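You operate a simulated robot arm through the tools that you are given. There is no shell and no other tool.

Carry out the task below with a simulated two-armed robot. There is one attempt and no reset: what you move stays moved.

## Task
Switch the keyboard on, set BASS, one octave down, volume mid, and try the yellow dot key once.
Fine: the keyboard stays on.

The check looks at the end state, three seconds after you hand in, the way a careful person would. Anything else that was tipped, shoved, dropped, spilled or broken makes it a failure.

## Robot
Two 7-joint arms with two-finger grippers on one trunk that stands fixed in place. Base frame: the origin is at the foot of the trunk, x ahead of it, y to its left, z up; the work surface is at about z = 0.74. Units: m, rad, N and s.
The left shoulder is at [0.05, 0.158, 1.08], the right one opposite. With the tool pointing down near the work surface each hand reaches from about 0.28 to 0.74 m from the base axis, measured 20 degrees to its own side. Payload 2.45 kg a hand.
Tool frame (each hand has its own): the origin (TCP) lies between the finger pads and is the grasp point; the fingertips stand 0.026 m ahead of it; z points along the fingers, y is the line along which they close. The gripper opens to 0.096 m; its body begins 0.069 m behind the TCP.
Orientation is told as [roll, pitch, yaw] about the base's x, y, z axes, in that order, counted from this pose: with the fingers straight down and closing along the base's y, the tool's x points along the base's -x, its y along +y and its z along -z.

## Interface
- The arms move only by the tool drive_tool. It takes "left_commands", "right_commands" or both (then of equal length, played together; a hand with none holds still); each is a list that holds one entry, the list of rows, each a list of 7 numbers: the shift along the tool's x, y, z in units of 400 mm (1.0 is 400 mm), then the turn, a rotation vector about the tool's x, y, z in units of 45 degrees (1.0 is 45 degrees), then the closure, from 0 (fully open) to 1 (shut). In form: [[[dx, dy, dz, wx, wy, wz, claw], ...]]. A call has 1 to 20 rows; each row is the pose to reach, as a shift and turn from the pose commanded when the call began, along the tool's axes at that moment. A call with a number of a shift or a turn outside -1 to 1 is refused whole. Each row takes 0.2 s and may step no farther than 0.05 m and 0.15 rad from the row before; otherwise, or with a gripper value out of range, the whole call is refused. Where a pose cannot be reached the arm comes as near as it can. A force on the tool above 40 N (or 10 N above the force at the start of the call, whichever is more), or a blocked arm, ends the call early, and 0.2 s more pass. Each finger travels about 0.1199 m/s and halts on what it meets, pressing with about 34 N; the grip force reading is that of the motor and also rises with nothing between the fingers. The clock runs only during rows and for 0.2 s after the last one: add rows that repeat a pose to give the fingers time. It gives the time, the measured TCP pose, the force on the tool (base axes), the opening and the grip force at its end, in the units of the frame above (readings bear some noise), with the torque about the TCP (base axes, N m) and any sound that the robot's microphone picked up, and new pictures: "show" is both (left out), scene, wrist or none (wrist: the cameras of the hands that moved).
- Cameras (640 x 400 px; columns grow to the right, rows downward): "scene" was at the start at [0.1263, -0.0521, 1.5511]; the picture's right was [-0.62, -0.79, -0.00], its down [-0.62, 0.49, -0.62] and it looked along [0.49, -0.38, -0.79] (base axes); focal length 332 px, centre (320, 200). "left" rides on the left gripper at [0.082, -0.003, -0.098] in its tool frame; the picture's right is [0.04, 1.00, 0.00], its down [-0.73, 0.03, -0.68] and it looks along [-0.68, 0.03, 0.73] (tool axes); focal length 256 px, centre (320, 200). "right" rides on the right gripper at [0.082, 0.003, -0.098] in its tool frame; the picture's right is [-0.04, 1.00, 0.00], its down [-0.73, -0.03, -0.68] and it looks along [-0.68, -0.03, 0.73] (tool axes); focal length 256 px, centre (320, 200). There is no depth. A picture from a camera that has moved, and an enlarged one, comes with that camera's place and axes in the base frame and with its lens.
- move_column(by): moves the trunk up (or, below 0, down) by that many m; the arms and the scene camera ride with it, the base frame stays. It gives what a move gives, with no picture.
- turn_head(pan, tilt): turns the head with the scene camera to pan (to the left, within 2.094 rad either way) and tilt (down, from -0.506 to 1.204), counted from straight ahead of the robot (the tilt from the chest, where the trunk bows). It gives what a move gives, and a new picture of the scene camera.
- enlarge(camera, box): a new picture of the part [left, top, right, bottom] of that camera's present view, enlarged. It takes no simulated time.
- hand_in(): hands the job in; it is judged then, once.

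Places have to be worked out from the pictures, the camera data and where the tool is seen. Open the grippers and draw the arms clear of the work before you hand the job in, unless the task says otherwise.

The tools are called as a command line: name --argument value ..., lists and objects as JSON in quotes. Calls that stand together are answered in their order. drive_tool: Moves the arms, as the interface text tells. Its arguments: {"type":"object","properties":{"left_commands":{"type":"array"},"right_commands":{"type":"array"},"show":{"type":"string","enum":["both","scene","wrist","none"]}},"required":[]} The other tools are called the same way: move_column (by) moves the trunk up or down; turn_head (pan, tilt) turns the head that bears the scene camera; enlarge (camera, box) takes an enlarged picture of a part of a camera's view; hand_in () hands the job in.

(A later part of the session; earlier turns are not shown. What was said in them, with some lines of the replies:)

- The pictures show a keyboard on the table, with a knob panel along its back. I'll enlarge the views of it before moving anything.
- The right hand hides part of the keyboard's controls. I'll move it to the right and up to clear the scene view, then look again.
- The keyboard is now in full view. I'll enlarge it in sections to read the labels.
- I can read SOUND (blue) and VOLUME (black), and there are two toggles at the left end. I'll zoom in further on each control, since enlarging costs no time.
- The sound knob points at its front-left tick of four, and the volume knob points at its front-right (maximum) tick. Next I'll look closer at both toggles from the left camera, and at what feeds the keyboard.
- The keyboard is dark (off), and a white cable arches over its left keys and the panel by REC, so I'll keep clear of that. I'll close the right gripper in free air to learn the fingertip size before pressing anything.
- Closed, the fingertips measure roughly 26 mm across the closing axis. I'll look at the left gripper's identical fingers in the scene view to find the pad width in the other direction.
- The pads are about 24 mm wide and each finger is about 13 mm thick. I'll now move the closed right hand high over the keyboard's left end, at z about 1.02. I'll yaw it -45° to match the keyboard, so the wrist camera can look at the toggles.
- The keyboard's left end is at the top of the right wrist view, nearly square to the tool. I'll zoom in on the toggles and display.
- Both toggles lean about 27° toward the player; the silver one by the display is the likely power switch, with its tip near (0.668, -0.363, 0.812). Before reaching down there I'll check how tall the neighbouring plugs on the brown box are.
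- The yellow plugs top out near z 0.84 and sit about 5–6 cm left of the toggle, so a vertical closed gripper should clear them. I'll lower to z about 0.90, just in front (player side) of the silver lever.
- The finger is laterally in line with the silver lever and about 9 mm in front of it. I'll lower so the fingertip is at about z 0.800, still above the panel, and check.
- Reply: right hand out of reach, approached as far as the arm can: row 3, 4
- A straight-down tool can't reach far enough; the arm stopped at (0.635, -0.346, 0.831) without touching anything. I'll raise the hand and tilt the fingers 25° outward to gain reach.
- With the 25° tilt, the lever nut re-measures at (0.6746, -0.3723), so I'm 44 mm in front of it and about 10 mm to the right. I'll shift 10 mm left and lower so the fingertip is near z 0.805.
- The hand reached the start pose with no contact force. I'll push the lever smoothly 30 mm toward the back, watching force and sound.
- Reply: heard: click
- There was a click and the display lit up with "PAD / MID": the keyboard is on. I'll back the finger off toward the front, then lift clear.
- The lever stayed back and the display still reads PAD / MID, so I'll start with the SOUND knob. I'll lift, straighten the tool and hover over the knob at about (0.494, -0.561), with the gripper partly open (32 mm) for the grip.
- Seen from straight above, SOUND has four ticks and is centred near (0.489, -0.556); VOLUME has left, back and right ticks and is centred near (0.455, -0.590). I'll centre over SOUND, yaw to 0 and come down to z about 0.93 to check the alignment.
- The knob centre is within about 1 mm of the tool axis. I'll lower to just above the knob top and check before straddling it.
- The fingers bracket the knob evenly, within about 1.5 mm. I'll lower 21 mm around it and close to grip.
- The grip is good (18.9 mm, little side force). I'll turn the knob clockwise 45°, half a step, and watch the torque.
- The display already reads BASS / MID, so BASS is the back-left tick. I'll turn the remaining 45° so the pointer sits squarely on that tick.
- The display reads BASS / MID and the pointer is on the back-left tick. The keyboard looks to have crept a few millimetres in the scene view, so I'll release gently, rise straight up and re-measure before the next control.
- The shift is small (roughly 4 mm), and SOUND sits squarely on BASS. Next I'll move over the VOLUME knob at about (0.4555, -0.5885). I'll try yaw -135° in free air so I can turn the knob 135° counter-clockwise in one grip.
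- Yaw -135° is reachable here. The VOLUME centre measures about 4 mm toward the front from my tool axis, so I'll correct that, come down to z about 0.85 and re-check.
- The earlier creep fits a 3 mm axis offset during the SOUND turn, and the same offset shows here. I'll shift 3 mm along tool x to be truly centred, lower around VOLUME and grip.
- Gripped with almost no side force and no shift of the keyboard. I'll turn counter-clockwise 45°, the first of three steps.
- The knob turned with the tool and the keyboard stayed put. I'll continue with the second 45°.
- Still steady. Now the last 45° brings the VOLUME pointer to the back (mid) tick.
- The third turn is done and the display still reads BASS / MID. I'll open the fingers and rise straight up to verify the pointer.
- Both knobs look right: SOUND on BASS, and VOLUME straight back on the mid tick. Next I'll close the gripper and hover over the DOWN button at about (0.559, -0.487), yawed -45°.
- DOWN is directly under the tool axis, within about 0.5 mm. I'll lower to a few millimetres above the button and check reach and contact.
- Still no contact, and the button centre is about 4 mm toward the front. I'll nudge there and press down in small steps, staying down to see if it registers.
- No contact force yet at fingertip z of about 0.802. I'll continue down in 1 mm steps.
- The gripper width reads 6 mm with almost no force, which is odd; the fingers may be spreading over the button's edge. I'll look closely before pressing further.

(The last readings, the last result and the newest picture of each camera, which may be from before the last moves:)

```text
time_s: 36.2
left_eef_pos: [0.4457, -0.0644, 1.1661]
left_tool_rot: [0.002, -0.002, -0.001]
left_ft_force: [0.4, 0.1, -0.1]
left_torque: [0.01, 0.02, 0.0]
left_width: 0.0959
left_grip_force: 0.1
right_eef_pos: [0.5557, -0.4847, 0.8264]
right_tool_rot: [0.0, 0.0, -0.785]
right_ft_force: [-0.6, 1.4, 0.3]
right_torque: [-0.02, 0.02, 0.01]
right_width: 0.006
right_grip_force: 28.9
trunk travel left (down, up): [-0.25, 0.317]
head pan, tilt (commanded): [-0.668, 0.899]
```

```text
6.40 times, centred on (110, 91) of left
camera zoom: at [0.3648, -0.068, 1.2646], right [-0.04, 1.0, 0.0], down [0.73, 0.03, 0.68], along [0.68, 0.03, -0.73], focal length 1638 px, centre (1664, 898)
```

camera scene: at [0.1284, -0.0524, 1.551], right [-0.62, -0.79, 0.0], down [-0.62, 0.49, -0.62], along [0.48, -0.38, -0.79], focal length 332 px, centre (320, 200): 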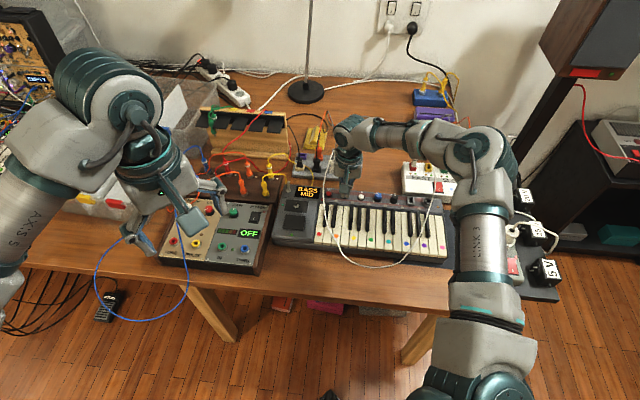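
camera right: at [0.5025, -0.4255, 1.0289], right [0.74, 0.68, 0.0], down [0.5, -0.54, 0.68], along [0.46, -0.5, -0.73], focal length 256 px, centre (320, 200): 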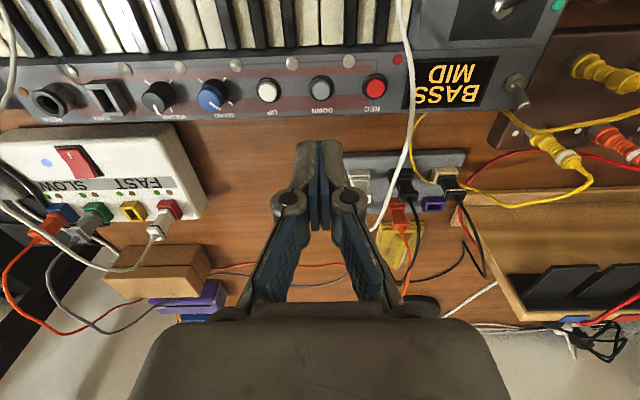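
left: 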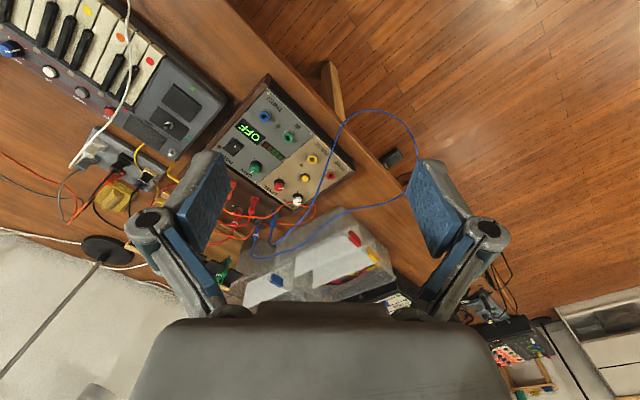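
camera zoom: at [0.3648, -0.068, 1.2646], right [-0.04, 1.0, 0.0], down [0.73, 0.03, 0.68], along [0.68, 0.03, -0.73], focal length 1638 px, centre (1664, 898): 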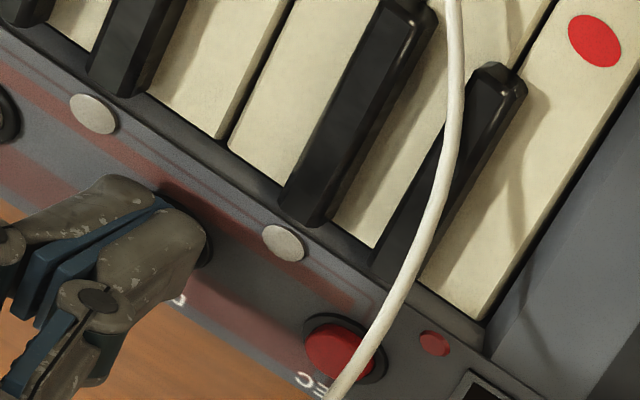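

The fingertips cover the button fully and stay together, but the display hasn't changed yet. I'll press 3 mm more in 1 mm steps.

drive_tool --right_commands '[[[0, 0, 0.0025, 0, 0, 0, 1], [0, 0, 0.005, 0, 0, 0, 1], [0, 0, 0.0075, 0, 0, 0, 1]]]' --show "none"

enlarge --camera "scene" --box '[270, 165, 398, 245]'

enlarge --camera "right" --box '[260, 90, 380, 165]'

```text
time_s: 37.0
left_eef_pos: [0.4446, -0.0646, 1.1672]
left_tool_rot: [-0.002, -0.001, -0.001]
left_ft_force: [-0.2, -0.3, 0.8]
left_torque: [0.0, -0.04, -0.01]
left_width: 0.0961
left_grip_force: 0.2
right_eef_pos: [0.5545, -0.4832, 0.8227]
right_tool_rot: [0.001, -0.005, -0.785]
right_ft_force: [-2.1, -1.0, 3.3]
right_torque: [-0.03, 0.04, 0.0]
right_width: 0.0058
right_grip_force: 28.8
trunk travel left (down, up): [-0.25, 0.317]
head pan, tilt (commanded): [-0.668, 0.899]
heard: click
```

```text
5.00 times, centred on (334, 205) of scene
camera zoom: at [0.1273, -0.0517, 1.5512], right [-0.62, -0.79, 0.0], down [-0.62, 0.49, -0.62], along [0.48, -0.38, -0.79], focal length 1662 px, centre (250, 175)
```

zoom: 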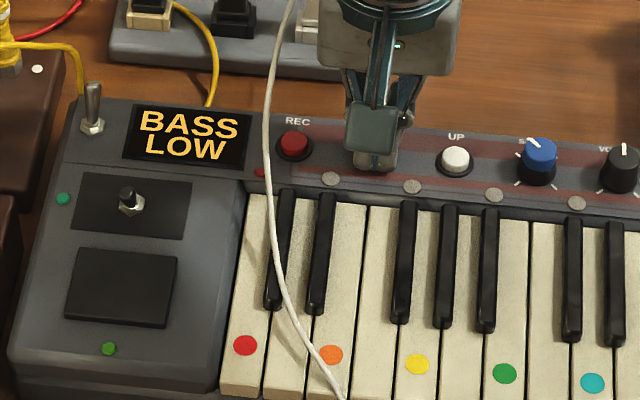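

```text
5.33 times, centred on (320, 128) of right
camera zoom: at [0.5007, -0.4236, 0.9216], right [0.74, 0.68, 0.0], down [0.5, -0.54, 0.68], along [0.46, -0.5, -0.73], focal length 1365 px, centre (320, 587)
```

zoom: 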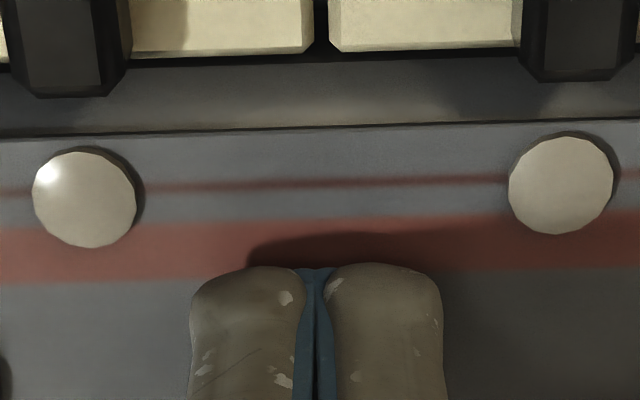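

A click, and the display now reads BASS / LOW: one octave down. I'll lift straight up off the button.

drive_tool --right_commands '[[[0, 0, -0.02, 0, 0, 0, 1], [0, 0, -0.08, 0, 0, 0, 1], [0, 0, -0.17, 0, 0, 0, 1], [0, 0, -0.26, 0, 0, 0, 1]]]'

enlarge --camera "scene" --box '[270, 165, 430, 265]'

enlarge --camera "scene" --box '[310, 215, 374, 255]'

enlarge --camera "right" --box '[140, 0, 460, 200]'

```text
time_s: 38.0
left_eef_pos: [0.4454, -0.0632, 1.1664]
left_tool_rot: [-0.001, -0.002, -0.001]
left_ft_force: [0.1, 0.0, 1.3]
left_torque: [0.04, 0.02, 0.02]
left_width: 0.0964
left_grip_force: 0.1
right_eef_pos: [0.5554, -0.4829, 0.9281]
right_tool_rot: [0.001, -0.002, -0.786]
right_ft_force: [-0.6, -0.5, 0.0]
right_torque: [0.0, 0.01, 0.0]
right_width: 0.0
right_grip_force: 28.5
trunk travel left (down, up): [-0.25, 0.317]
head pan, tilt (commanded): [-0.668, 0.899]
camera scene: at [0.1273, -0.0516, 1.5511], right [-0.62, -0.79, 0.0], down [-0.62, 0.49, -0.62], along [0.48, -0.38, -0.79], focal length 332 px, centre (320, 200)
camera right: at [0.5005, -0.4231, 1.0281], right [0.73, 0.68, 0.0], down [0.5, -0.54, 0.68], along [0.46, -0.5, -0.73], focal length 256 px, centre (320, 200)
```

scene: 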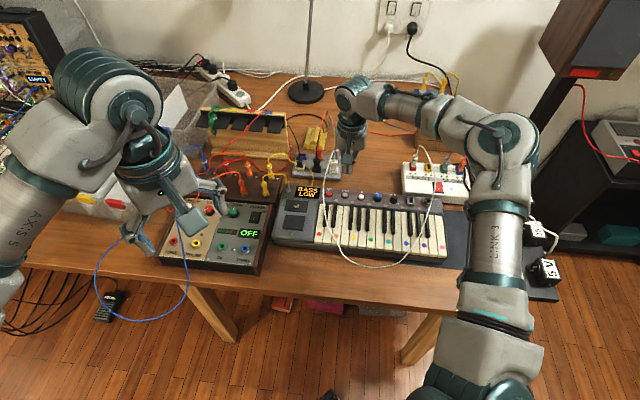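
right: 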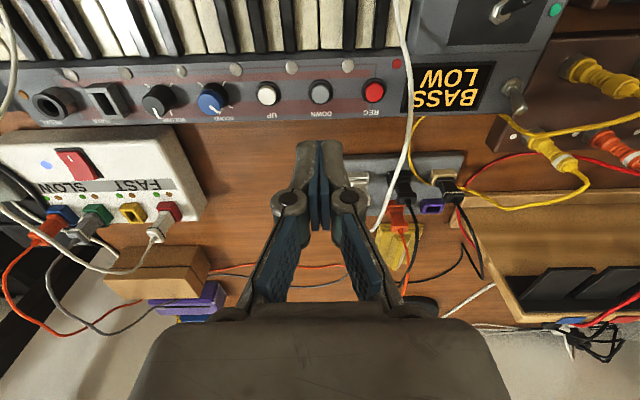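

```text
4.00 times, centred on (350, 215) of scene
camera zoom: at [0.1273, -0.0516, 1.5511], right [-0.62, -0.79, 0.0], down [-0.62, 0.49, -0.62], along [0.48, -0.38, -0.79], focal length 1329 px, centre (200, 140)
```

zoom: 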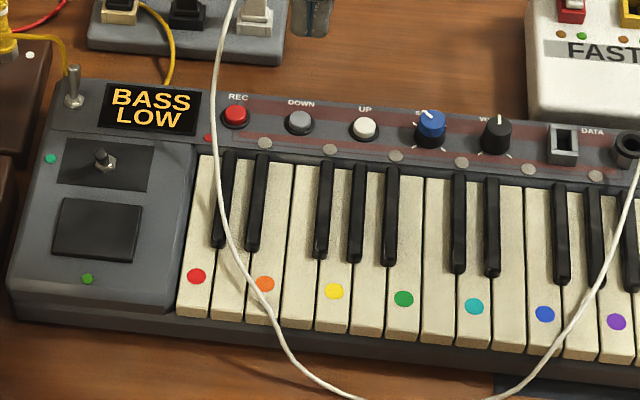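

```text
10.00 times, centred on (342, 235) of scene
camera zoom: at [0.1273, -0.0516, 1.5511], right [-0.62, -0.79, 0.0], down [-0.62, 0.49, -0.62], along [0.48, -0.38, -0.79], focal length 3323 px, centre (100, -150)
```

zoom: 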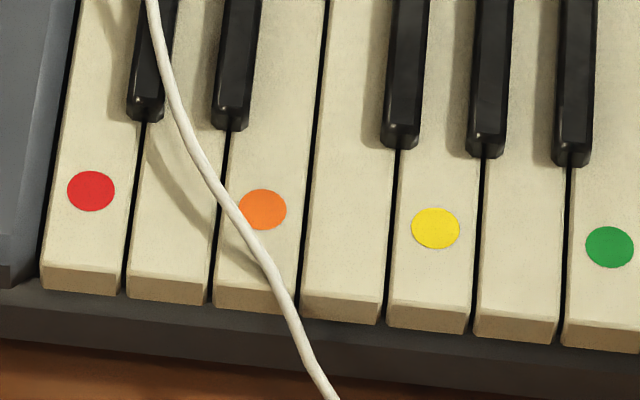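

```text
2.00 times, centred on (300, 100) of right
camera zoom: at [0.5005, -0.4231, 1.0281], right [0.73, 0.68, 0.0], down [0.5, -0.54, 0.68], along [0.46, -0.5, -0.73], focal length 512 px, centre (360, 400)
```

zoom: 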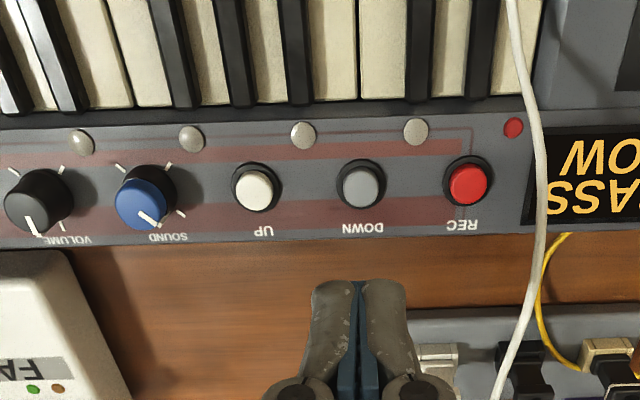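

BASS / LOW is set and the keyboard hasn't moved. For the yellow-dot key I'll press with a single finger so neighbours stay untouched. I'll hover over it at z 0.95 with a 40 mm opening, well right of the white cable.

drive_tool --right_commands '[[[0.0, 0.0, -0.055, 0, 0, 0, 1], [0.077, -0.03, -0.055, 0, 0, 0, 1], [0.154, -0.059, -0.055, 0, 0, 0, 0.583], [0.231, -0.088, -0.055, 0, 0, 0, 0.583], [0.308, -0.1175, -0.055, 0, 0, 0, 0.583]]]'

enlarge --camera "right" --box '[200, 0, 440, 150]'

enlarge --camera "scene" --box '[300, 175, 428, 255]'

```text
time_s: 39.2
left_eef_pos: [0.4437, -0.063, 1.1668]
left_tool_rot: [-0.001, -0.003, 0.001]
left_ft_force: [0.3, 0.0, 0.7]
left_torque: [0.06, 0.0, 0.0]
left_width: 0.0959
left_grip_force: 0.1
right_eef_pos: [0.4325, -0.432, 0.9479]
right_tool_rot: [0.003, -0.004, -0.788]
right_ft_force: [-0.5, 0.1, 0.7]
right_torque: [-0.01, -0.02, 0.01]
right_width: 0.0402
right_grip_force: 0.1
trunk travel left (down, up): [-0.25, 0.317]
head pan, tilt (commanded): [-0.668, 0.899]
camera scene: at [0.1255, -0.0523, 1.5513], right [-0.62, -0.79, 0.0], down [-0.62, 0.49, -0.62], along [0.49, -0.38, -0.79], focal length 332 px, centre (320, 200)
camera right: at [0.3784, -0.3702, 1.0472], right [0.74, 0.68, 0.0], down [0.5, -0.54, 0.68], along [0.46, -0.5, -0.73], focal length 256 px, centre (320, 200)
```

scene: 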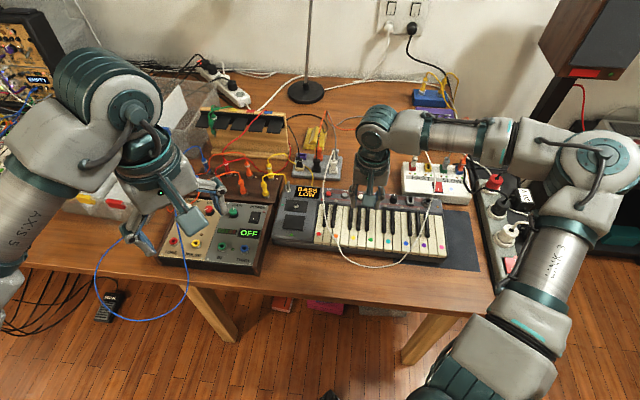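
right: 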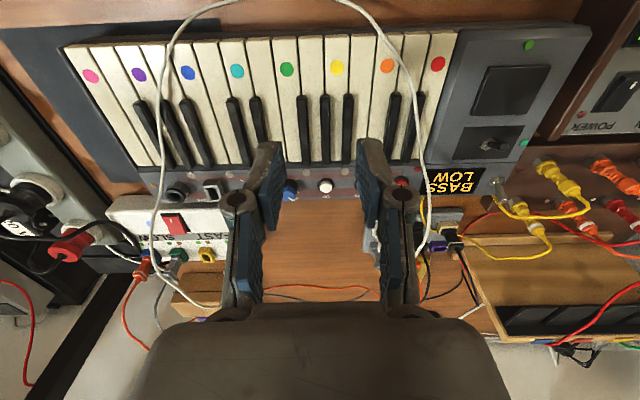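

```text
2.67 times, centred on (320, 75) of right
camera zoom: at [0.3784, -0.3702, 1.0472], right [0.74, 0.68, 0.0], down [0.5, -0.54, 0.68], along [0.46, -0.5, -0.73], focal length 683 px, centre (320, 533)
```

zoom: 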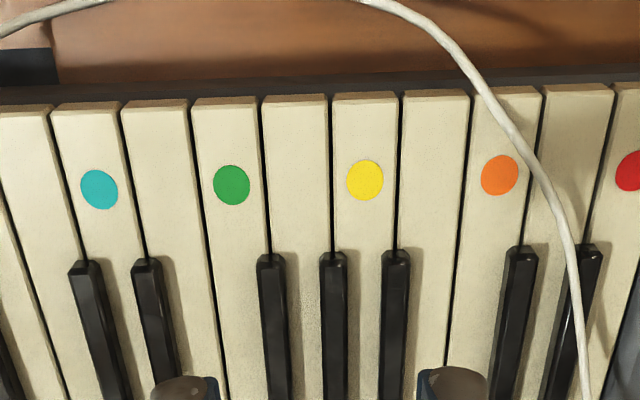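

```text
5.00 times, centred on (364, 215) of scene
camera zoom: at [0.1255, -0.0523, 1.5513], right [-0.62, -0.79, 0.0], down [-0.62, 0.49, -0.62], along [0.49, -0.38, -0.79], focal length 1662 px, centre (100, 125)
```

zoom: 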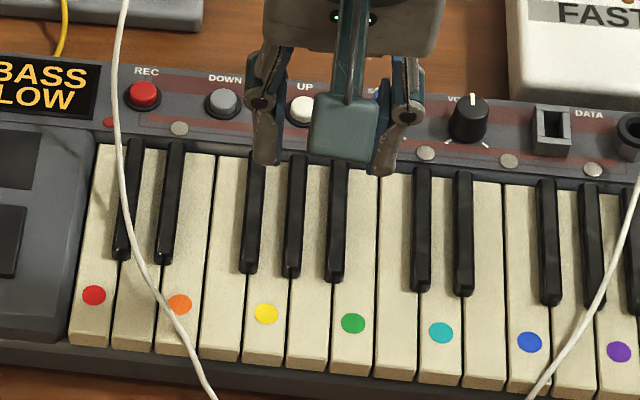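

The yellow dot is at about (0.4387, -0.4127, 0.792), 15.6 mm left and 9 mm front of the tool axis. I'll shift 9 mm front, roll 20° so only the left finger points at the key, and lower to about 2 cm above it.

drive_tool --right_commands '[[[0.0117, 0, 0, 0.148, 0, 0, 0.583], [0.0235, 0, 0, 0.296, 0, 0, 0.583], [0.0235, 0, 0, 0.444, 0, 0, 0.583], [0.0235, 0, 0.083, 0.444, 0, 0, 0.583], [0.0235, 0, 0.166, 0.444, 0, 0, 0.583], [0.0235, 0, 0.24, 0.444, 0, 0, 0.583]]]'

enlarge --camera "right" --box '[240, 50, 440, 175]'

enlarge --camera "scene" --box '[310, 195, 390, 245]'

enlarge --camera "left" --box '[0, 0, 160, 100]'

```text
time_s: 40.6
left_eef_pos: [0.4464, -0.0643, 1.1667]
left_tool_rot: [0.0, -0.002, 0.001]
left_ft_force: [0.1, 0.6, 0.3]
left_torque: [-0.01, 0.0, -0.02]
left_width: 0.0959
left_grip_force: 0.0
right_eef_pos: [0.4271, -0.4261, 0.8507]
right_tool_rot: [-0.35, -0.001, -0.785]
right_ft_force: [0.0, -0.2, 0.3]
right_torque: [-0.01, 0.0, 0.03]
right_width: 0.04
right_grip_force: 0.1
trunk travel left (down, up): [-0.25, 0.317]
head pan, tilt (commanded): [-0.668, 0.899]
camera scene: at [0.1288, -0.0529, 1.5509], right [-0.62, -0.79, 0.0], down [-0.62, 0.49, -0.62], along [0.48, -0.38, -0.79], focal length 332 px, centre (320, 200)
camera right: at [0.3963, -0.3416, 0.9425], right [0.69, 0.63, -0.34], down [0.66, -0.37, 0.65], along [0.28, -0.68, -0.68], focal length 256 px, centre (320, 200)
```

scene: 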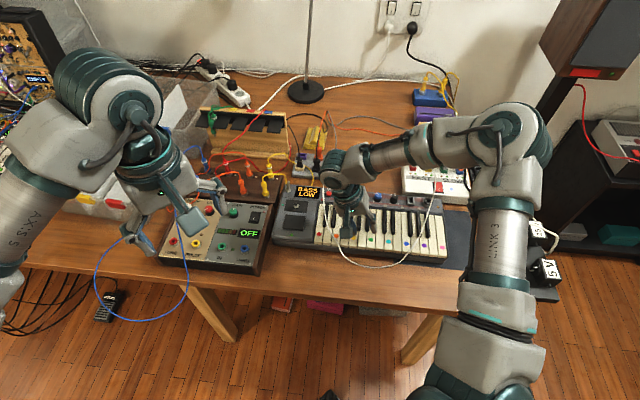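
right: 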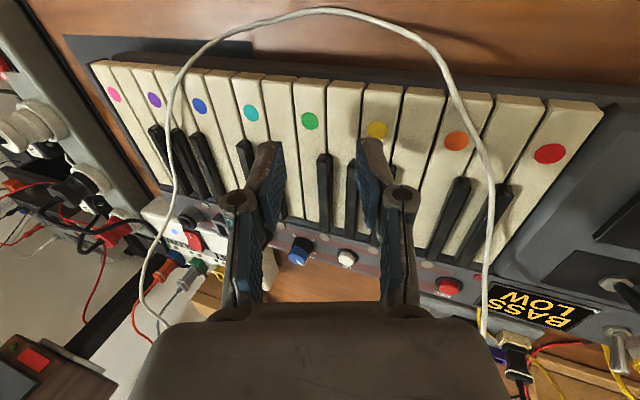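

```text
3.20 times, centred on (340, 112) of right
camera zoom: at [0.3963, -0.3416, 0.9425], right [0.69, 0.63, -0.34], down [0.66, -0.37, 0.65], along [0.28, -0.68, -0.68], focal length 819 px, centre (256, 480)
```

zoom: 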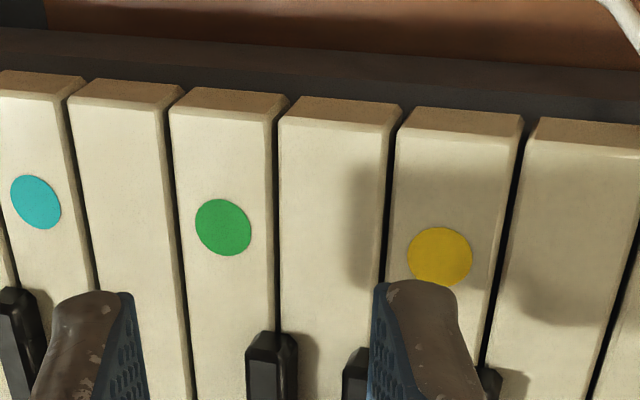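

```text
8.00 times, centred on (350, 220) of scene
camera zoom: at [0.1288, -0.0529, 1.5509], right [-0.62, -0.79, 0.0], down [-0.62, 0.49, -0.62], along [0.48, -0.38, -0.79], focal length 2658 px, centre (80, 40)
```

zoom: 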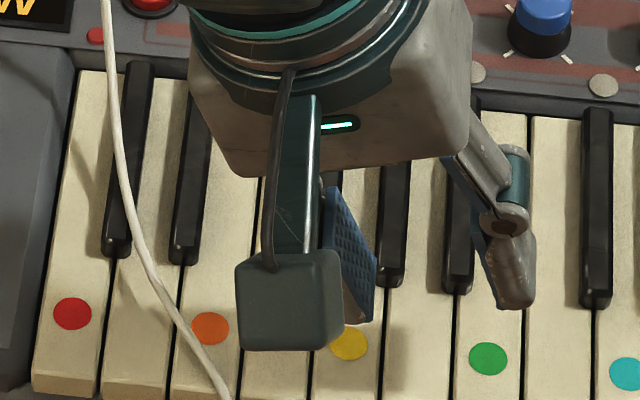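

```text
4.00 times, centred on (80, 50) of left
camera zoom: at [0.3655, -0.0684, 1.2642], right [-0.04, 1.0, 0.0], down [0.73, 0.03, 0.68], along [0.68, 0.03, -0.73], focal length 1024 px, centre (1280, 800)
```

zoom: 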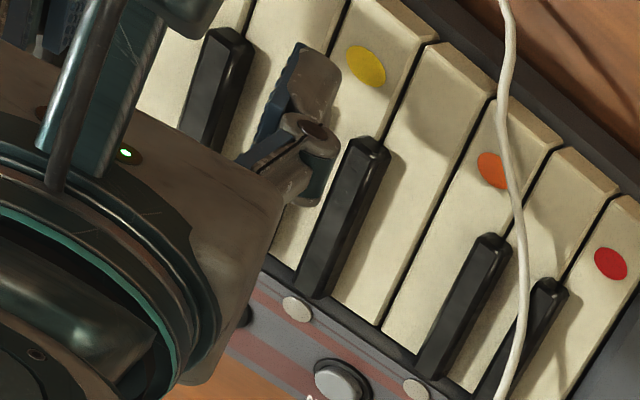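

The left finger is aligned over the yellow dot and the right finger is raised well above the keys. I'll come straight down until just about the key surface, then in small steps, listening for a note.

drive_tool --right_commands '[[[0, 0.0086, 0.0235, 0, 0, 0, 0.583], [0, 0.0171, 0.047, 0, 0, 0, 0.583], [0, 0.0188, 0.0517, 0, 0, 0, 0.583], [0, 0.0205, 0.0564, 0, 0, 0, 0.583], [0, 0.0222, 0.0611, 0, 0, 0, 0.583]]]' --show "scene"

enlarge --camera "right" --box '[240, 50, 440, 175]'

enlarge --camera "scene" --box '[310, 195, 390, 245]'

enlarge --camera "left" --box '[40, 0, 120, 50]'

```text
time_s: 41.8
left_eef_pos: [0.4442, -0.0637, 1.1666]
left_tool_rot: [0.001, -0.001, 0.001]
left_ft_force: [0.0, 0.2, 0.5]
left_torque: [0.01, 0.0, -0.01]
left_width: 0.0959
left_grip_force: 0.0
right_eef_pos: [0.4289, -0.4227, 0.8259]
right_tool_rot: [-0.347, -0.003, -0.785]
right_ft_force: [0.7, 0.5, -0.2]
right_torque: [0.0, 0.01, 0.0]
right_width: 0.0399
right_grip_force: 0.0
trunk travel left (down, up): [-0.25, 0.317]
head pan, tilt (commanded): [-0.668, 0.899]
camera scene: at [0.1279, -0.0518, 1.551], right [-0.62, -0.79, 0.0], down [-0.62, 0.49, -0.62], along [0.48, -0.38, -0.79], focal length 332 px, centre (320, 200)
```

scene: 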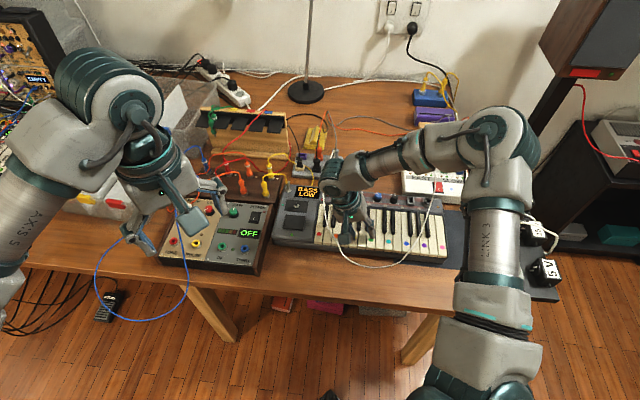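

```text
3.20 times, centred on (340, 112) of right
camera zoom: at [0.3969, -0.3399, 0.9178], right [0.69, 0.64, -0.34], down [0.66, -0.37, 0.65], along [0.29, -0.68, -0.68], focal length 819 px, centre (256, 480)
```

zoom: 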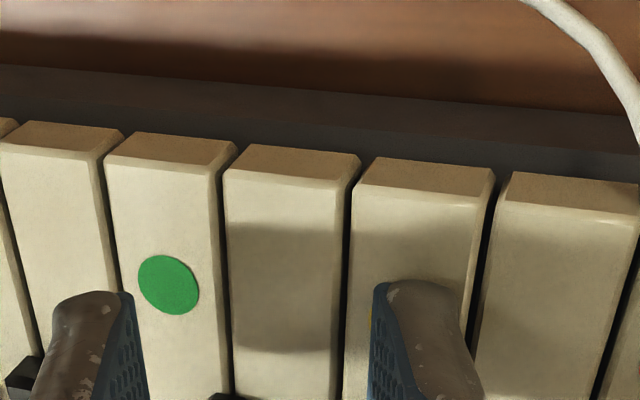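

```text
8.00 times, centred on (350, 220) of scene
camera zoom: at [0.1279, -0.0518, 1.551], right [-0.62, -0.79, 0.0], down [-0.62, 0.49, -0.62], along [0.48, -0.38, -0.79], focal length 2658 px, centre (80, 40)
```

zoom: 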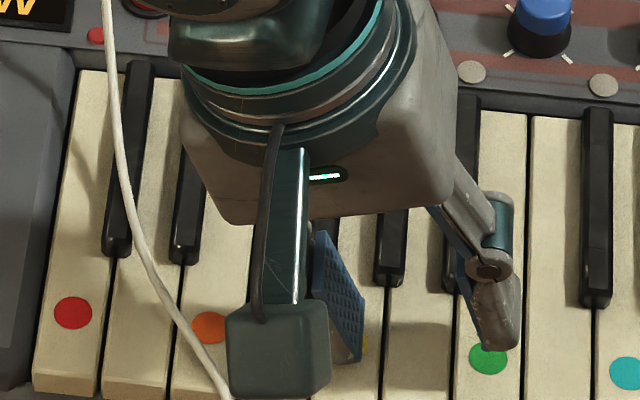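

```text
8.00 times, centred on (80, 25) of left
camera zoom: at [0.3649, -0.0681, 1.2645], right [-0.04, 1.0, 0.0], down [0.73, 0.03, 0.68], along [0.68, 0.03, -0.73], focal length 2048 px, centre (2240, 1600)
```

zoom: 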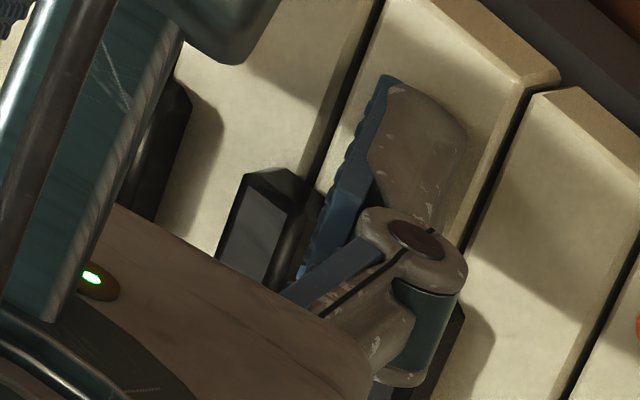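

The finger covers the yellow dot, still without contact, and both neighbour keys are clear. I'll continue down in 2 mm steps.

drive_tool --right_commands '[[[0, 0.0017, 0.0047, 0, 0, 0, 0.583], [0, 0.0034, 0.0094, 0, 0, 0, 0.583], [0, 0.0051, 0.0141, 0, 0, 0, 0.583]]]' --show "none"

enlarge --camera "right" --box '[240, 50, 440, 175]'

enlarge --camera "left" --box '[40, 0, 120, 50]'

enlarge --camera "scene" --box '[270, 165, 430, 265]'

```text
time_s: 42.6
left_eef_pos: [0.4458, -0.0633, 1.1668]
left_tool_rot: [-0.001, -0.001, 0.0]
left_ft_force: [0.3, -0.4, -0.1]
left_torque: [0.03, 0.0, 0.0]
left_width: 0.0958
left_grip_force: 0.1
right_eef_pos: [0.4267, -0.423, 0.8211]
right_tool_rot: [-0.35, -0.001, -0.786]
right_ft_force: [-0.1, 0.5, 1.1]
right_torque: [0.02, 0.0, 0.03]
right_width: 0.0399
right_grip_force: 0.1
trunk travel left (down, up): [-0.25, 0.317]
head pan, tilt (commanded): [-0.668, 0.899]
heard: click
```

```text
3.20 times, centred on (340, 112) of right
camera zoom: at [0.3968, -0.3395, 0.9116], right [0.69, 0.64, -0.34], down [0.66, -0.37, 0.65], along [0.29, -0.68, -0.68], focal length 819 px, centre (256, 480)
```

zoom: 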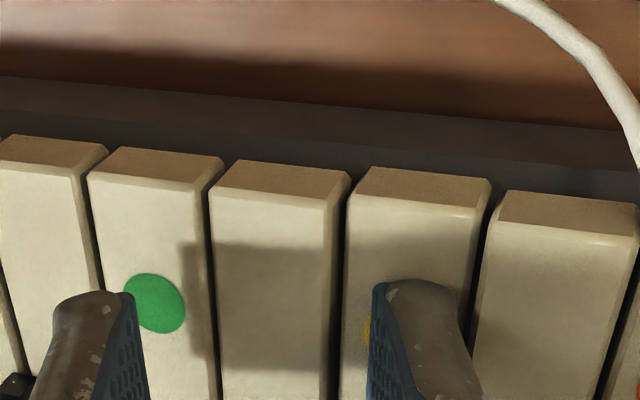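

```text
8.00 times, centred on (80, 25) of left
camera zoom: at [0.3648, -0.068, 1.2645], right [-0.04, 1.0, 0.0], down [0.73, 0.03, 0.68], along [0.68, 0.03, -0.73], focal length 2048 px, centre (2240, 1600)
```

zoom: 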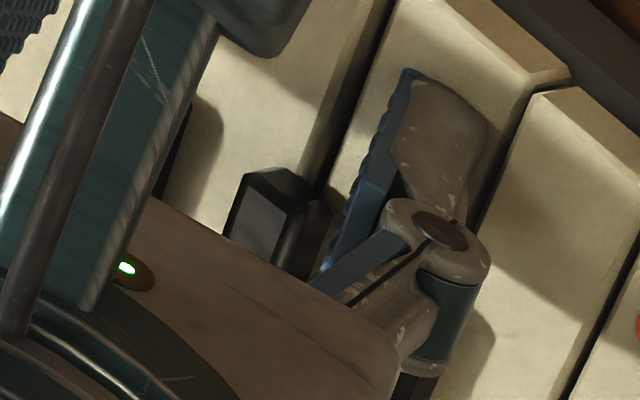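

```text
4.00 times, centred on (350, 215) of scene
camera zoom: at [0.1278, -0.0518, 1.5511], right [-0.62, -0.79, 0.0], down [-0.62, 0.49, -0.62], along [0.48, -0.38, -0.79], focal length 1329 px, centre (200, 140)
```

zoom: 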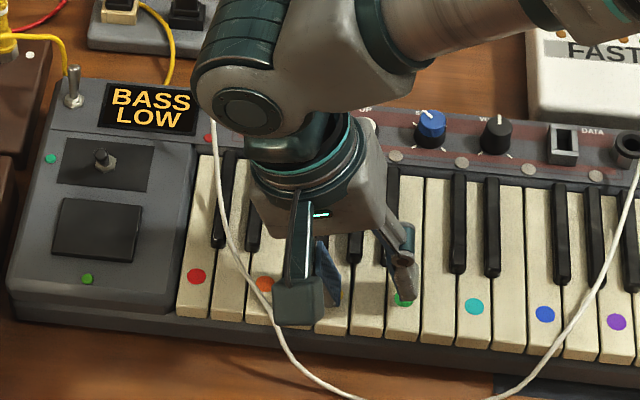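

A click was heard and the yellow key has begun to go down, with about 1 N on it. Without releasing, I'll press a little further so it's a full keystroke.

drive_tool --right_commands '[[[0, 0.0017, 0.0047, 0, 0, 0, 0.583], [0, 0.0034, 0.0094, 0, 0, 0, 0.583]]]' --show "none"

enlarge --camera "right" --box '[240, 50, 440, 175]'

enlarge --camera "left" --box '[40, 0, 120, 50]'

enlarge --camera "scene" --box '[280, 170, 344, 210]'

```text
time_s: 43.2
left_eef_pos: [0.4451, -0.0646, 1.1675]
left_tool_rot: [-0.002, 0.0, 0.001]
left_ft_force: [-0.4, -0.1, -0.6]
left_torque: [-0.03, 0.01, -0.01]
left_width: 0.0961
left_grip_force: 0.1
right_eef_pos: [0.4277, -0.4231, 0.8177]
right_tool_rot: [-0.349, -0.001, -0.785]
right_ft_force: [0.3, 1.1, 1.7]
right_torque: [0.07, -0.02, 0.02]
right_width: 0.0404
right_grip_force: 0.0
trunk travel left (down, up): [-0.25, 0.317]
head pan, tilt (commanded): [-0.668, 0.899]
```

```text
3.20 times, centred on (340, 112) of right
camera zoom: at [0.3968, -0.3397, 0.908], right [0.69, 0.64, -0.34], down [0.66, -0.37, 0.65], along [0.29, -0.68, -0.68], focal length 819 px, centre (256, 480)
```

zoom: 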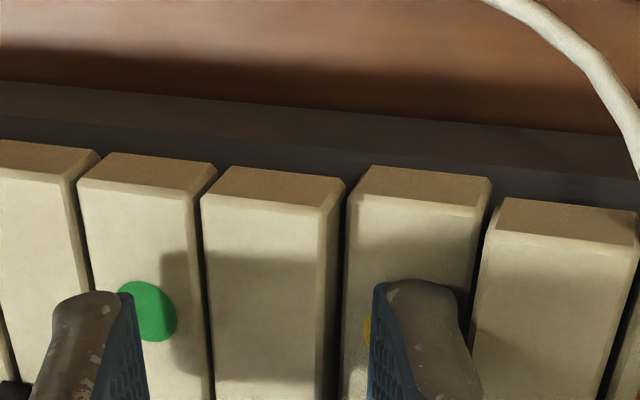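

```text
8.00 times, centred on (80, 25) of left
camera zoom: at [0.3648, -0.0678, 1.2645], right [-0.04, 1.0, 0.0], down [0.73, 0.03, 0.68], along [0.68, 0.03, -0.73], focal length 2048 px, centre (2240, 1600)
```

zoom: 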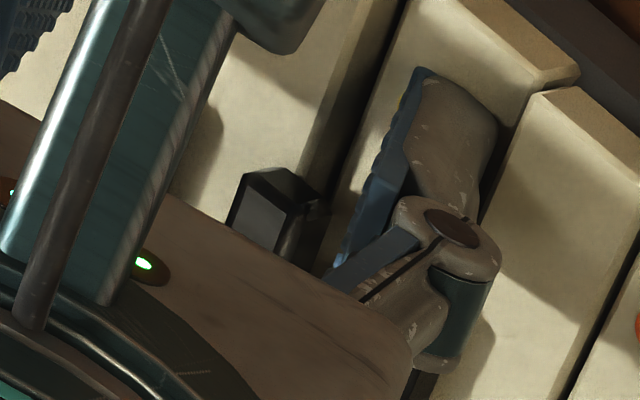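

```text
10.00 times, centred on (312, 190) of scene
camera zoom: at [0.1277, -0.0514, 1.5511], right [-0.62, -0.79, 0.0], down [-0.62, 0.49, -0.62], along [0.48, -0.38, -0.79], focal length 3323 px, centre (400, 300)
```

zoom: 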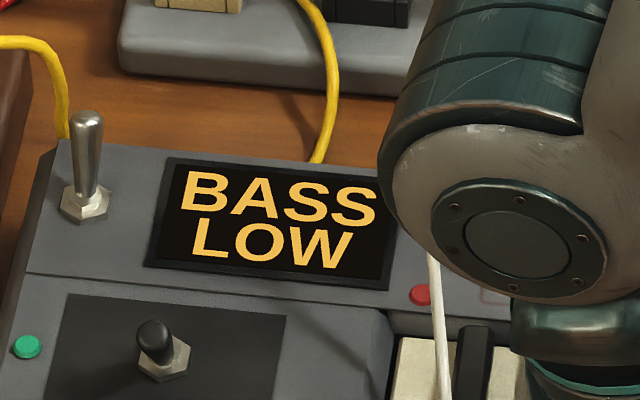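

The yellow key is visibly down a few millimetres while its neighbours are level. I'll press 3 mm more to be sure of a full stroke, still within the same single press.

drive_tool --right_commands '[[[0, 0.0013, 0.0035, 0, 0, 0, 0.583], [0, 0.0026, 0.007, 0, 0, 0, 0.583], [0, 0.0026, 0.007, 0, 0, 0, 0.583]]]' --show "none"

enlarge --camera "right" --box '[240, 50, 440, 175]'

enlarge --camera "scene" --box '[270, 165, 430, 265]'

```text
time_s: 44.0
left_eef_pos: [0.4454, -0.0644, 1.1663]
left_tool_rot: [-0.002, -0.002, 0.0]
left_ft_force: [0.1, 0.2, -0.1]
left_torque: [-0.04, 0.01, 0.0]
left_width: 0.0959
left_grip_force: 0.1
right_eef_pos: [0.429, -0.4225, 0.8136]
right_tool_rot: [-0.347, -0.005, -0.786]
right_ft_force: [1.5, 1.0, 5.6]
right_torque: [0.12, -0.12, -0.01]
right_width: 0.0415
right_grip_force: 0.5
trunk travel left (down, up): [-0.25, 0.317]
head pan, tilt (commanded): [-0.668, 0.899]
```

```text
3.20 times, centred on (340, 112) of right
camera zoom: at [0.3975, -0.3392, 0.905], right [0.69, 0.64, -0.34], down [0.66, -0.37, 0.65], along [0.29, -0.68, -0.68], focal length 819 px, centre (256, 480)
```

zoom: 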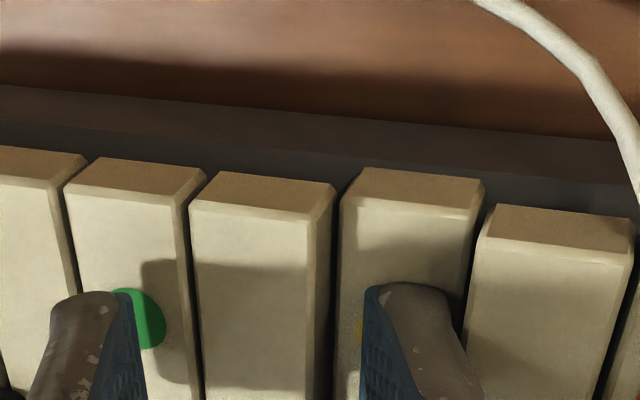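

```text
4.00 times, centred on (350, 215) of scene
camera zoom: at [0.1273, -0.0503, 1.5512], right [-0.62, -0.79, 0.0], down [-0.62, 0.49, -0.62], along [0.48, -0.38, -0.79], focal length 1329 px, centre (200, 140)
```

zoom: 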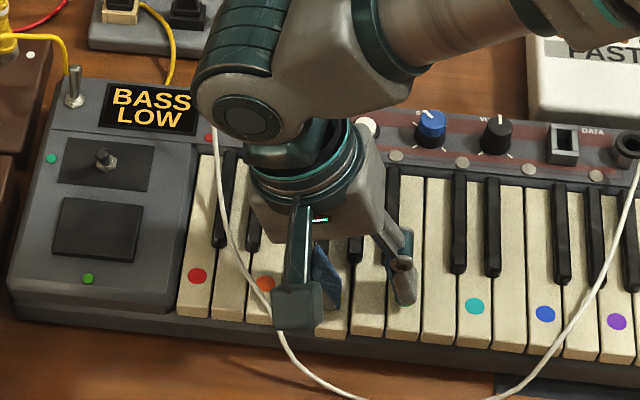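

The key is at the bottom of its stroke (about 6 N). I'll release it by lifting straight up and away.

drive_tool --right_commands '[[[0, -0.017, -0.047, 0, 0, 0, 0.583], [0, -0.043, -0.117, 0, 0, 0, 0.583], [0, -0.085, -0.235, 0, 0, 0, 0.583], [0, -0.125, -0.345, 0, 0, 0, 0.583]]]'

enlarge --camera "scene" --box '[270, 165, 430, 265]'

enlarge --camera "scene" --box '[260, 130, 580, 330]'

```text
refused: row 3 steps farther than a row can; nothing moved
```

```text
4.00 times, centred on (350, 215) of scene
camera zoom: at [0.1273, -0.0503, 1.5512], right [-0.62, -0.79, 0.0], down [-0.62, 0.49, -0.62], along [0.48, -0.38, -0.79], focal length 1329 px, centre (200, 140)
```

zoom: 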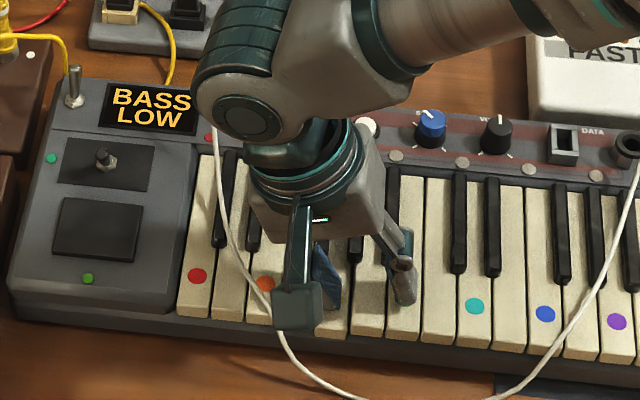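

```text
2.00 times, centred on (420, 230) of scene
camera zoom: at [0.1273, -0.0503, 1.5512], right [-0.62, -0.79, 0.0], down [-0.62, 0.49, -0.62], along [0.48, -0.38, -0.79], focal length 665 px, centre (120, 140)
```

zoom: 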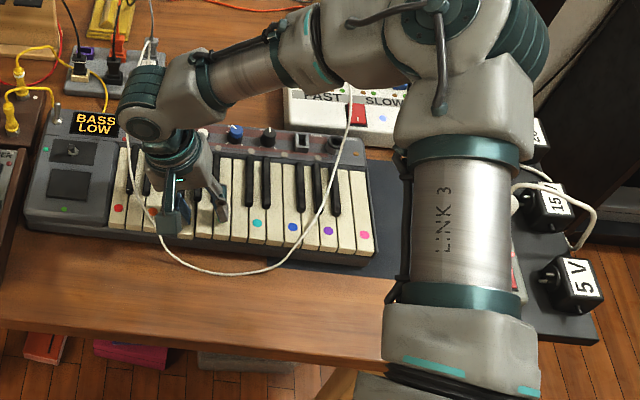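

That call was refused because one step was slightly too long, so nothing moved. I'll repeat the lift with shorter steps.

drive_tool --right_commands '[[[0, -0.017, -0.047, 0, 0, 0, 0.583], [0, -0.051, -0.14, 0, 0, 0, 0.583], [0, -0.085, -0.235, 0, 0, 0, 0.583], [0, -0.12, -0.33, 0, 0, 0, 0.583], [0, -0.154, -0.423, 0, 0, 0, 0.583]]]'

enlarge --camera "scene" --box '[270, 165, 430, 265]'

enlarge --camera "right" --box '[200, 0, 440, 150]'

```text
time_s: 45.2
left_eef_pos: [0.4447, -0.0641, 1.1675]
left_tool_rot: [0.0, -0.001, 0.003]
left_ft_force: [0.9, 0.2, 0.1]
left_torque: [0.02, -0.02, 0.0]
left_width: 0.0959
left_grip_force: 0.0
right_eef_pos: [0.4266, -0.4235, 0.9949]
right_tool_rot: [-0.349, -0.002, -0.786]
right_ft_force: [-0.4, -0.4, 0.0]
right_torque: [-0.03, 0.03, -0.02]
right_width: 0.04
right_grip_force: 0.0
trunk travel left (down, up): [-0.25, 0.317]
head pan, tilt (commanded): [-0.668, 0.899]
camera scene: at [0.1266, -0.0508, 1.5512], right [-0.62, -0.79, 0.0], down [-0.62, 0.49, -0.62], along [0.49, -0.38, -0.79], focal length 332 px, centre (320, 200)
camera right: at [0.3959, -0.3391, 1.0855], right [0.69, 0.64, -0.34], down [0.66, -0.37, 0.65], along [0.29, -0.68, -0.68], focal length 256 px, centre (320, 200)
```

scene: 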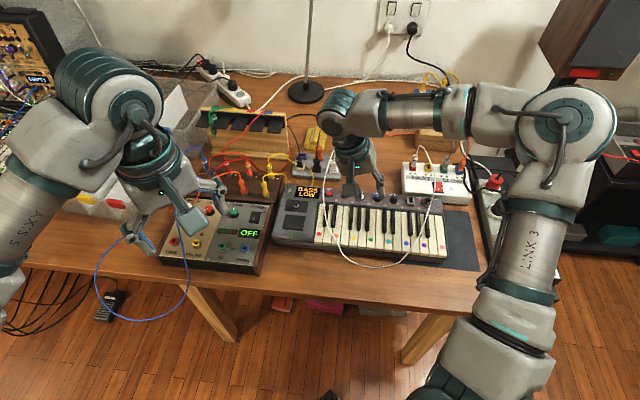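
right: 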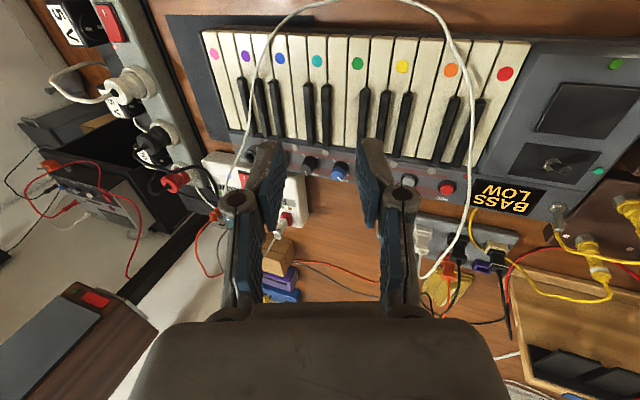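

```text
4.00 times, centred on (350, 215) of scene
camera zoom: at [0.1266, -0.0508, 1.5512], right [-0.62, -0.79, 0.0], down [-0.62, 0.49, -0.62], along [0.49, -0.38, -0.79], focal length 1329 px, centre (200, 140)
```

zoom: 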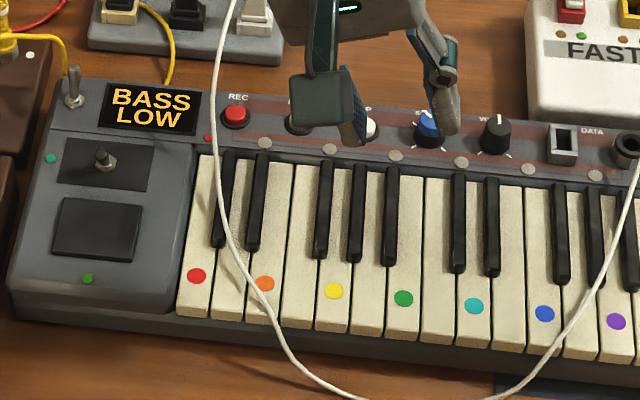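

```text
2.67 times, centred on (320, 75) of right
camera zoom: at [0.3959, -0.3391, 1.0855], right [0.69, 0.64, -0.34], down [0.66, -0.37, 0.65], along [0.29, -0.68, -0.68], focal length 683 px, centre (320, 533)
```

zoom: 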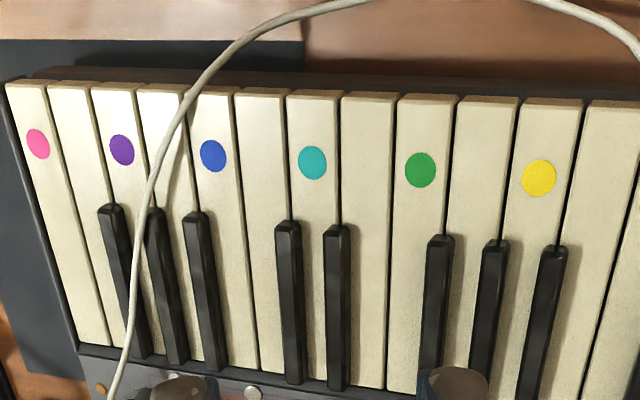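

The yellow key is back up, the display still reads BASS / LOW, and the cable and everything around are undisturbed. I'll level the right hand, open it and draw it up and away to the right.

drive_tool --right_commands '[[[0, -0.034, -0.094, -0.06, 0, 0, 0.583], [-0.018, -0.13, -0.125, -0.12, 0, 0, 0.583], [-0.035, -0.23, -0.145, -0.18, 0, 0, 0.4], [-0.053, -0.33, -0.16, -0.24, 0, 0, 0.2], [-0.07, -0.43, -0.18, -0.3, 0, 0, 0], [-0.088, -0.53, -0.195, -0.37, 0, 0, 0], [-0.105, -0.6285, -0.21, -0.444, 0, 0, 0], [-0.105, -0.6285, -0.21, -0.444, 0, 0, 0]]]'

enlarge --camera "scene" --box '[260, 130, 580, 330]'

enlarge --camera "scene" --box '[270, 165, 430, 265]'

enlarge --camera "scene" --box '[360, 185, 408, 215]'

```text
time_s: 47.0
left_eef_pos: [0.4463, -0.0643, 1.1659]
left_tool_rot: [0.001, -0.001, 0.0]
left_ft_force: [0.6, 0.1, 0.5]
left_torque: [-0.02, 0.06, -0.01]
left_width: 0.0958
left_grip_force: 0.0
right_eef_pos: [0.3122, -0.601, 1.1592]
right_tool_rot: [0.001, -0.002, -0.785]
right_ft_force: [0.3, -0.1, 0.0]
right_torque: [0.01, -0.03, 0.01]
right_width: 0.0962
right_grip_force: 0.2
trunk travel left (down, up): [-0.25, 0.317]
head pan, tilt (commanded): [-0.668, 0.899]
camera scene: at [0.1269, -0.054, 1.551], right [-0.62, -0.79, 0.0], down [-0.62, 0.49, -0.62], along [0.48, -0.38, -0.79], focal length 332 px, centre (320, 200)
camera right: at [0.2562, -0.5406, 1.2576], right [0.73, 0.68, 0.0], down [0.5, -0.54, 0.68], along [0.46, -0.5, -0.73], focal length 256 px, centre (320, 200)
```

scene: 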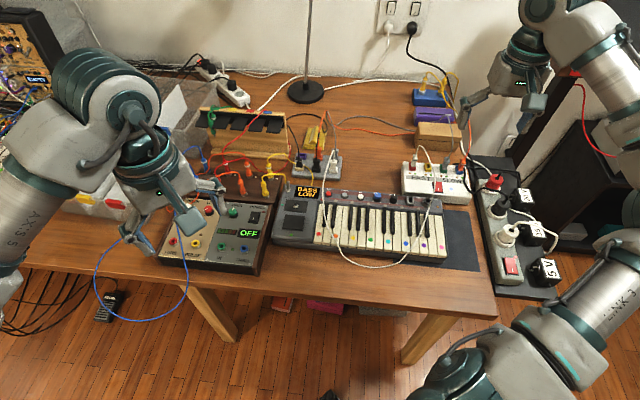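
right: 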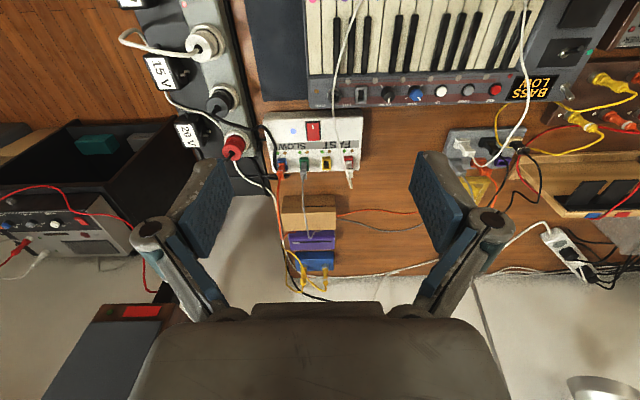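

```text
2.00 times, centred on (420, 230) of scene
camera zoom: at [0.1269, -0.054, 1.551], right [-0.62, -0.79, 0.0], down [-0.62, 0.49, -0.62], along [0.48, -0.38, -0.79], focal length 665 px, centre (120, 140)
```

zoom: 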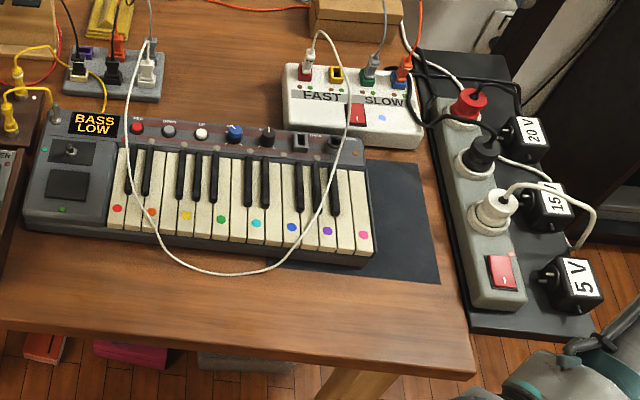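

```text
4.00 times, centred on (350, 215) of scene
camera zoom: at [0.1269, -0.054, 1.551], right [-0.62, -0.79, 0.0], down [-0.62, 0.49, -0.62], along [0.48, -0.38, -0.79], focal length 1329 px, centre (200, 140)
```

zoom: 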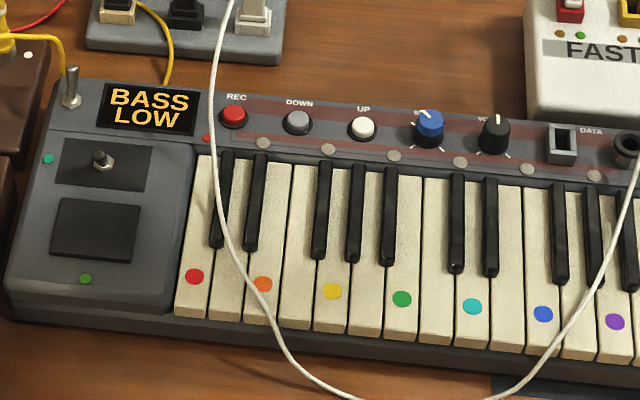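

```text
13.33 times, centred on (384, 200) of scene
camera zoom: at [0.1269, -0.054, 1.551], right [-0.62, -0.79, 0.0], down [-0.62, 0.49, -0.62], along [0.48, -0.38, -0.79], focal length 4431 px, centre (-533, 200)
```

zoom: 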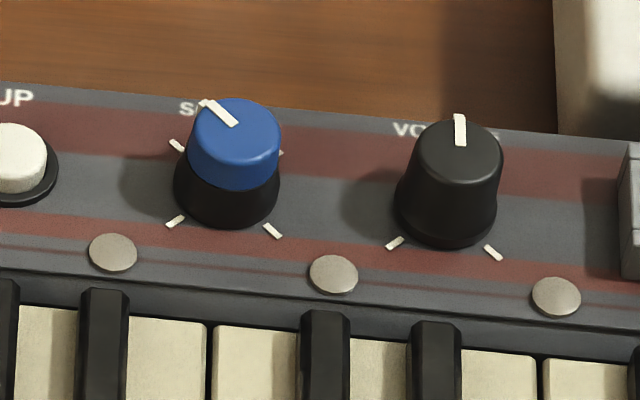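

Everything checks out. The power toggle is on, the display reads BASS / LOW (one octave below MID), and VOLUME points at its middle tick. The yellow key was pressed once and is back up. Both arms are clear with grippers open, so I'm handing the job in.

hand_in

```text
The job is handed in.
```

The keyboard is on and set to BASS, one octave down, with the volume at mid. I pressed the yellow dot key once and left the keyboard on.

- **Power:** I flipped the silver toggle next to the display, and the display lit up.
- **Sound and octave:** The display went from PAD / MID to BASS / LOW. I turned SOUND to its next position and pressed DOWN once.
- **Volume:** The knob was at its highest mark. I turned it to the middle one.
- **Yellow key:** It went fully down once and came back up, and the neighbouring keys stayed level. The microphone picked up a click at the press but no note, and the display doesn't show key presses.

While I turned the SOUND knob, the keyboard slid about 4 mm to its left, and I didn't move it back. In the last pictures nothing else had moved, including the white cable lying across the keys. Both arms are clear and the grippers are open.
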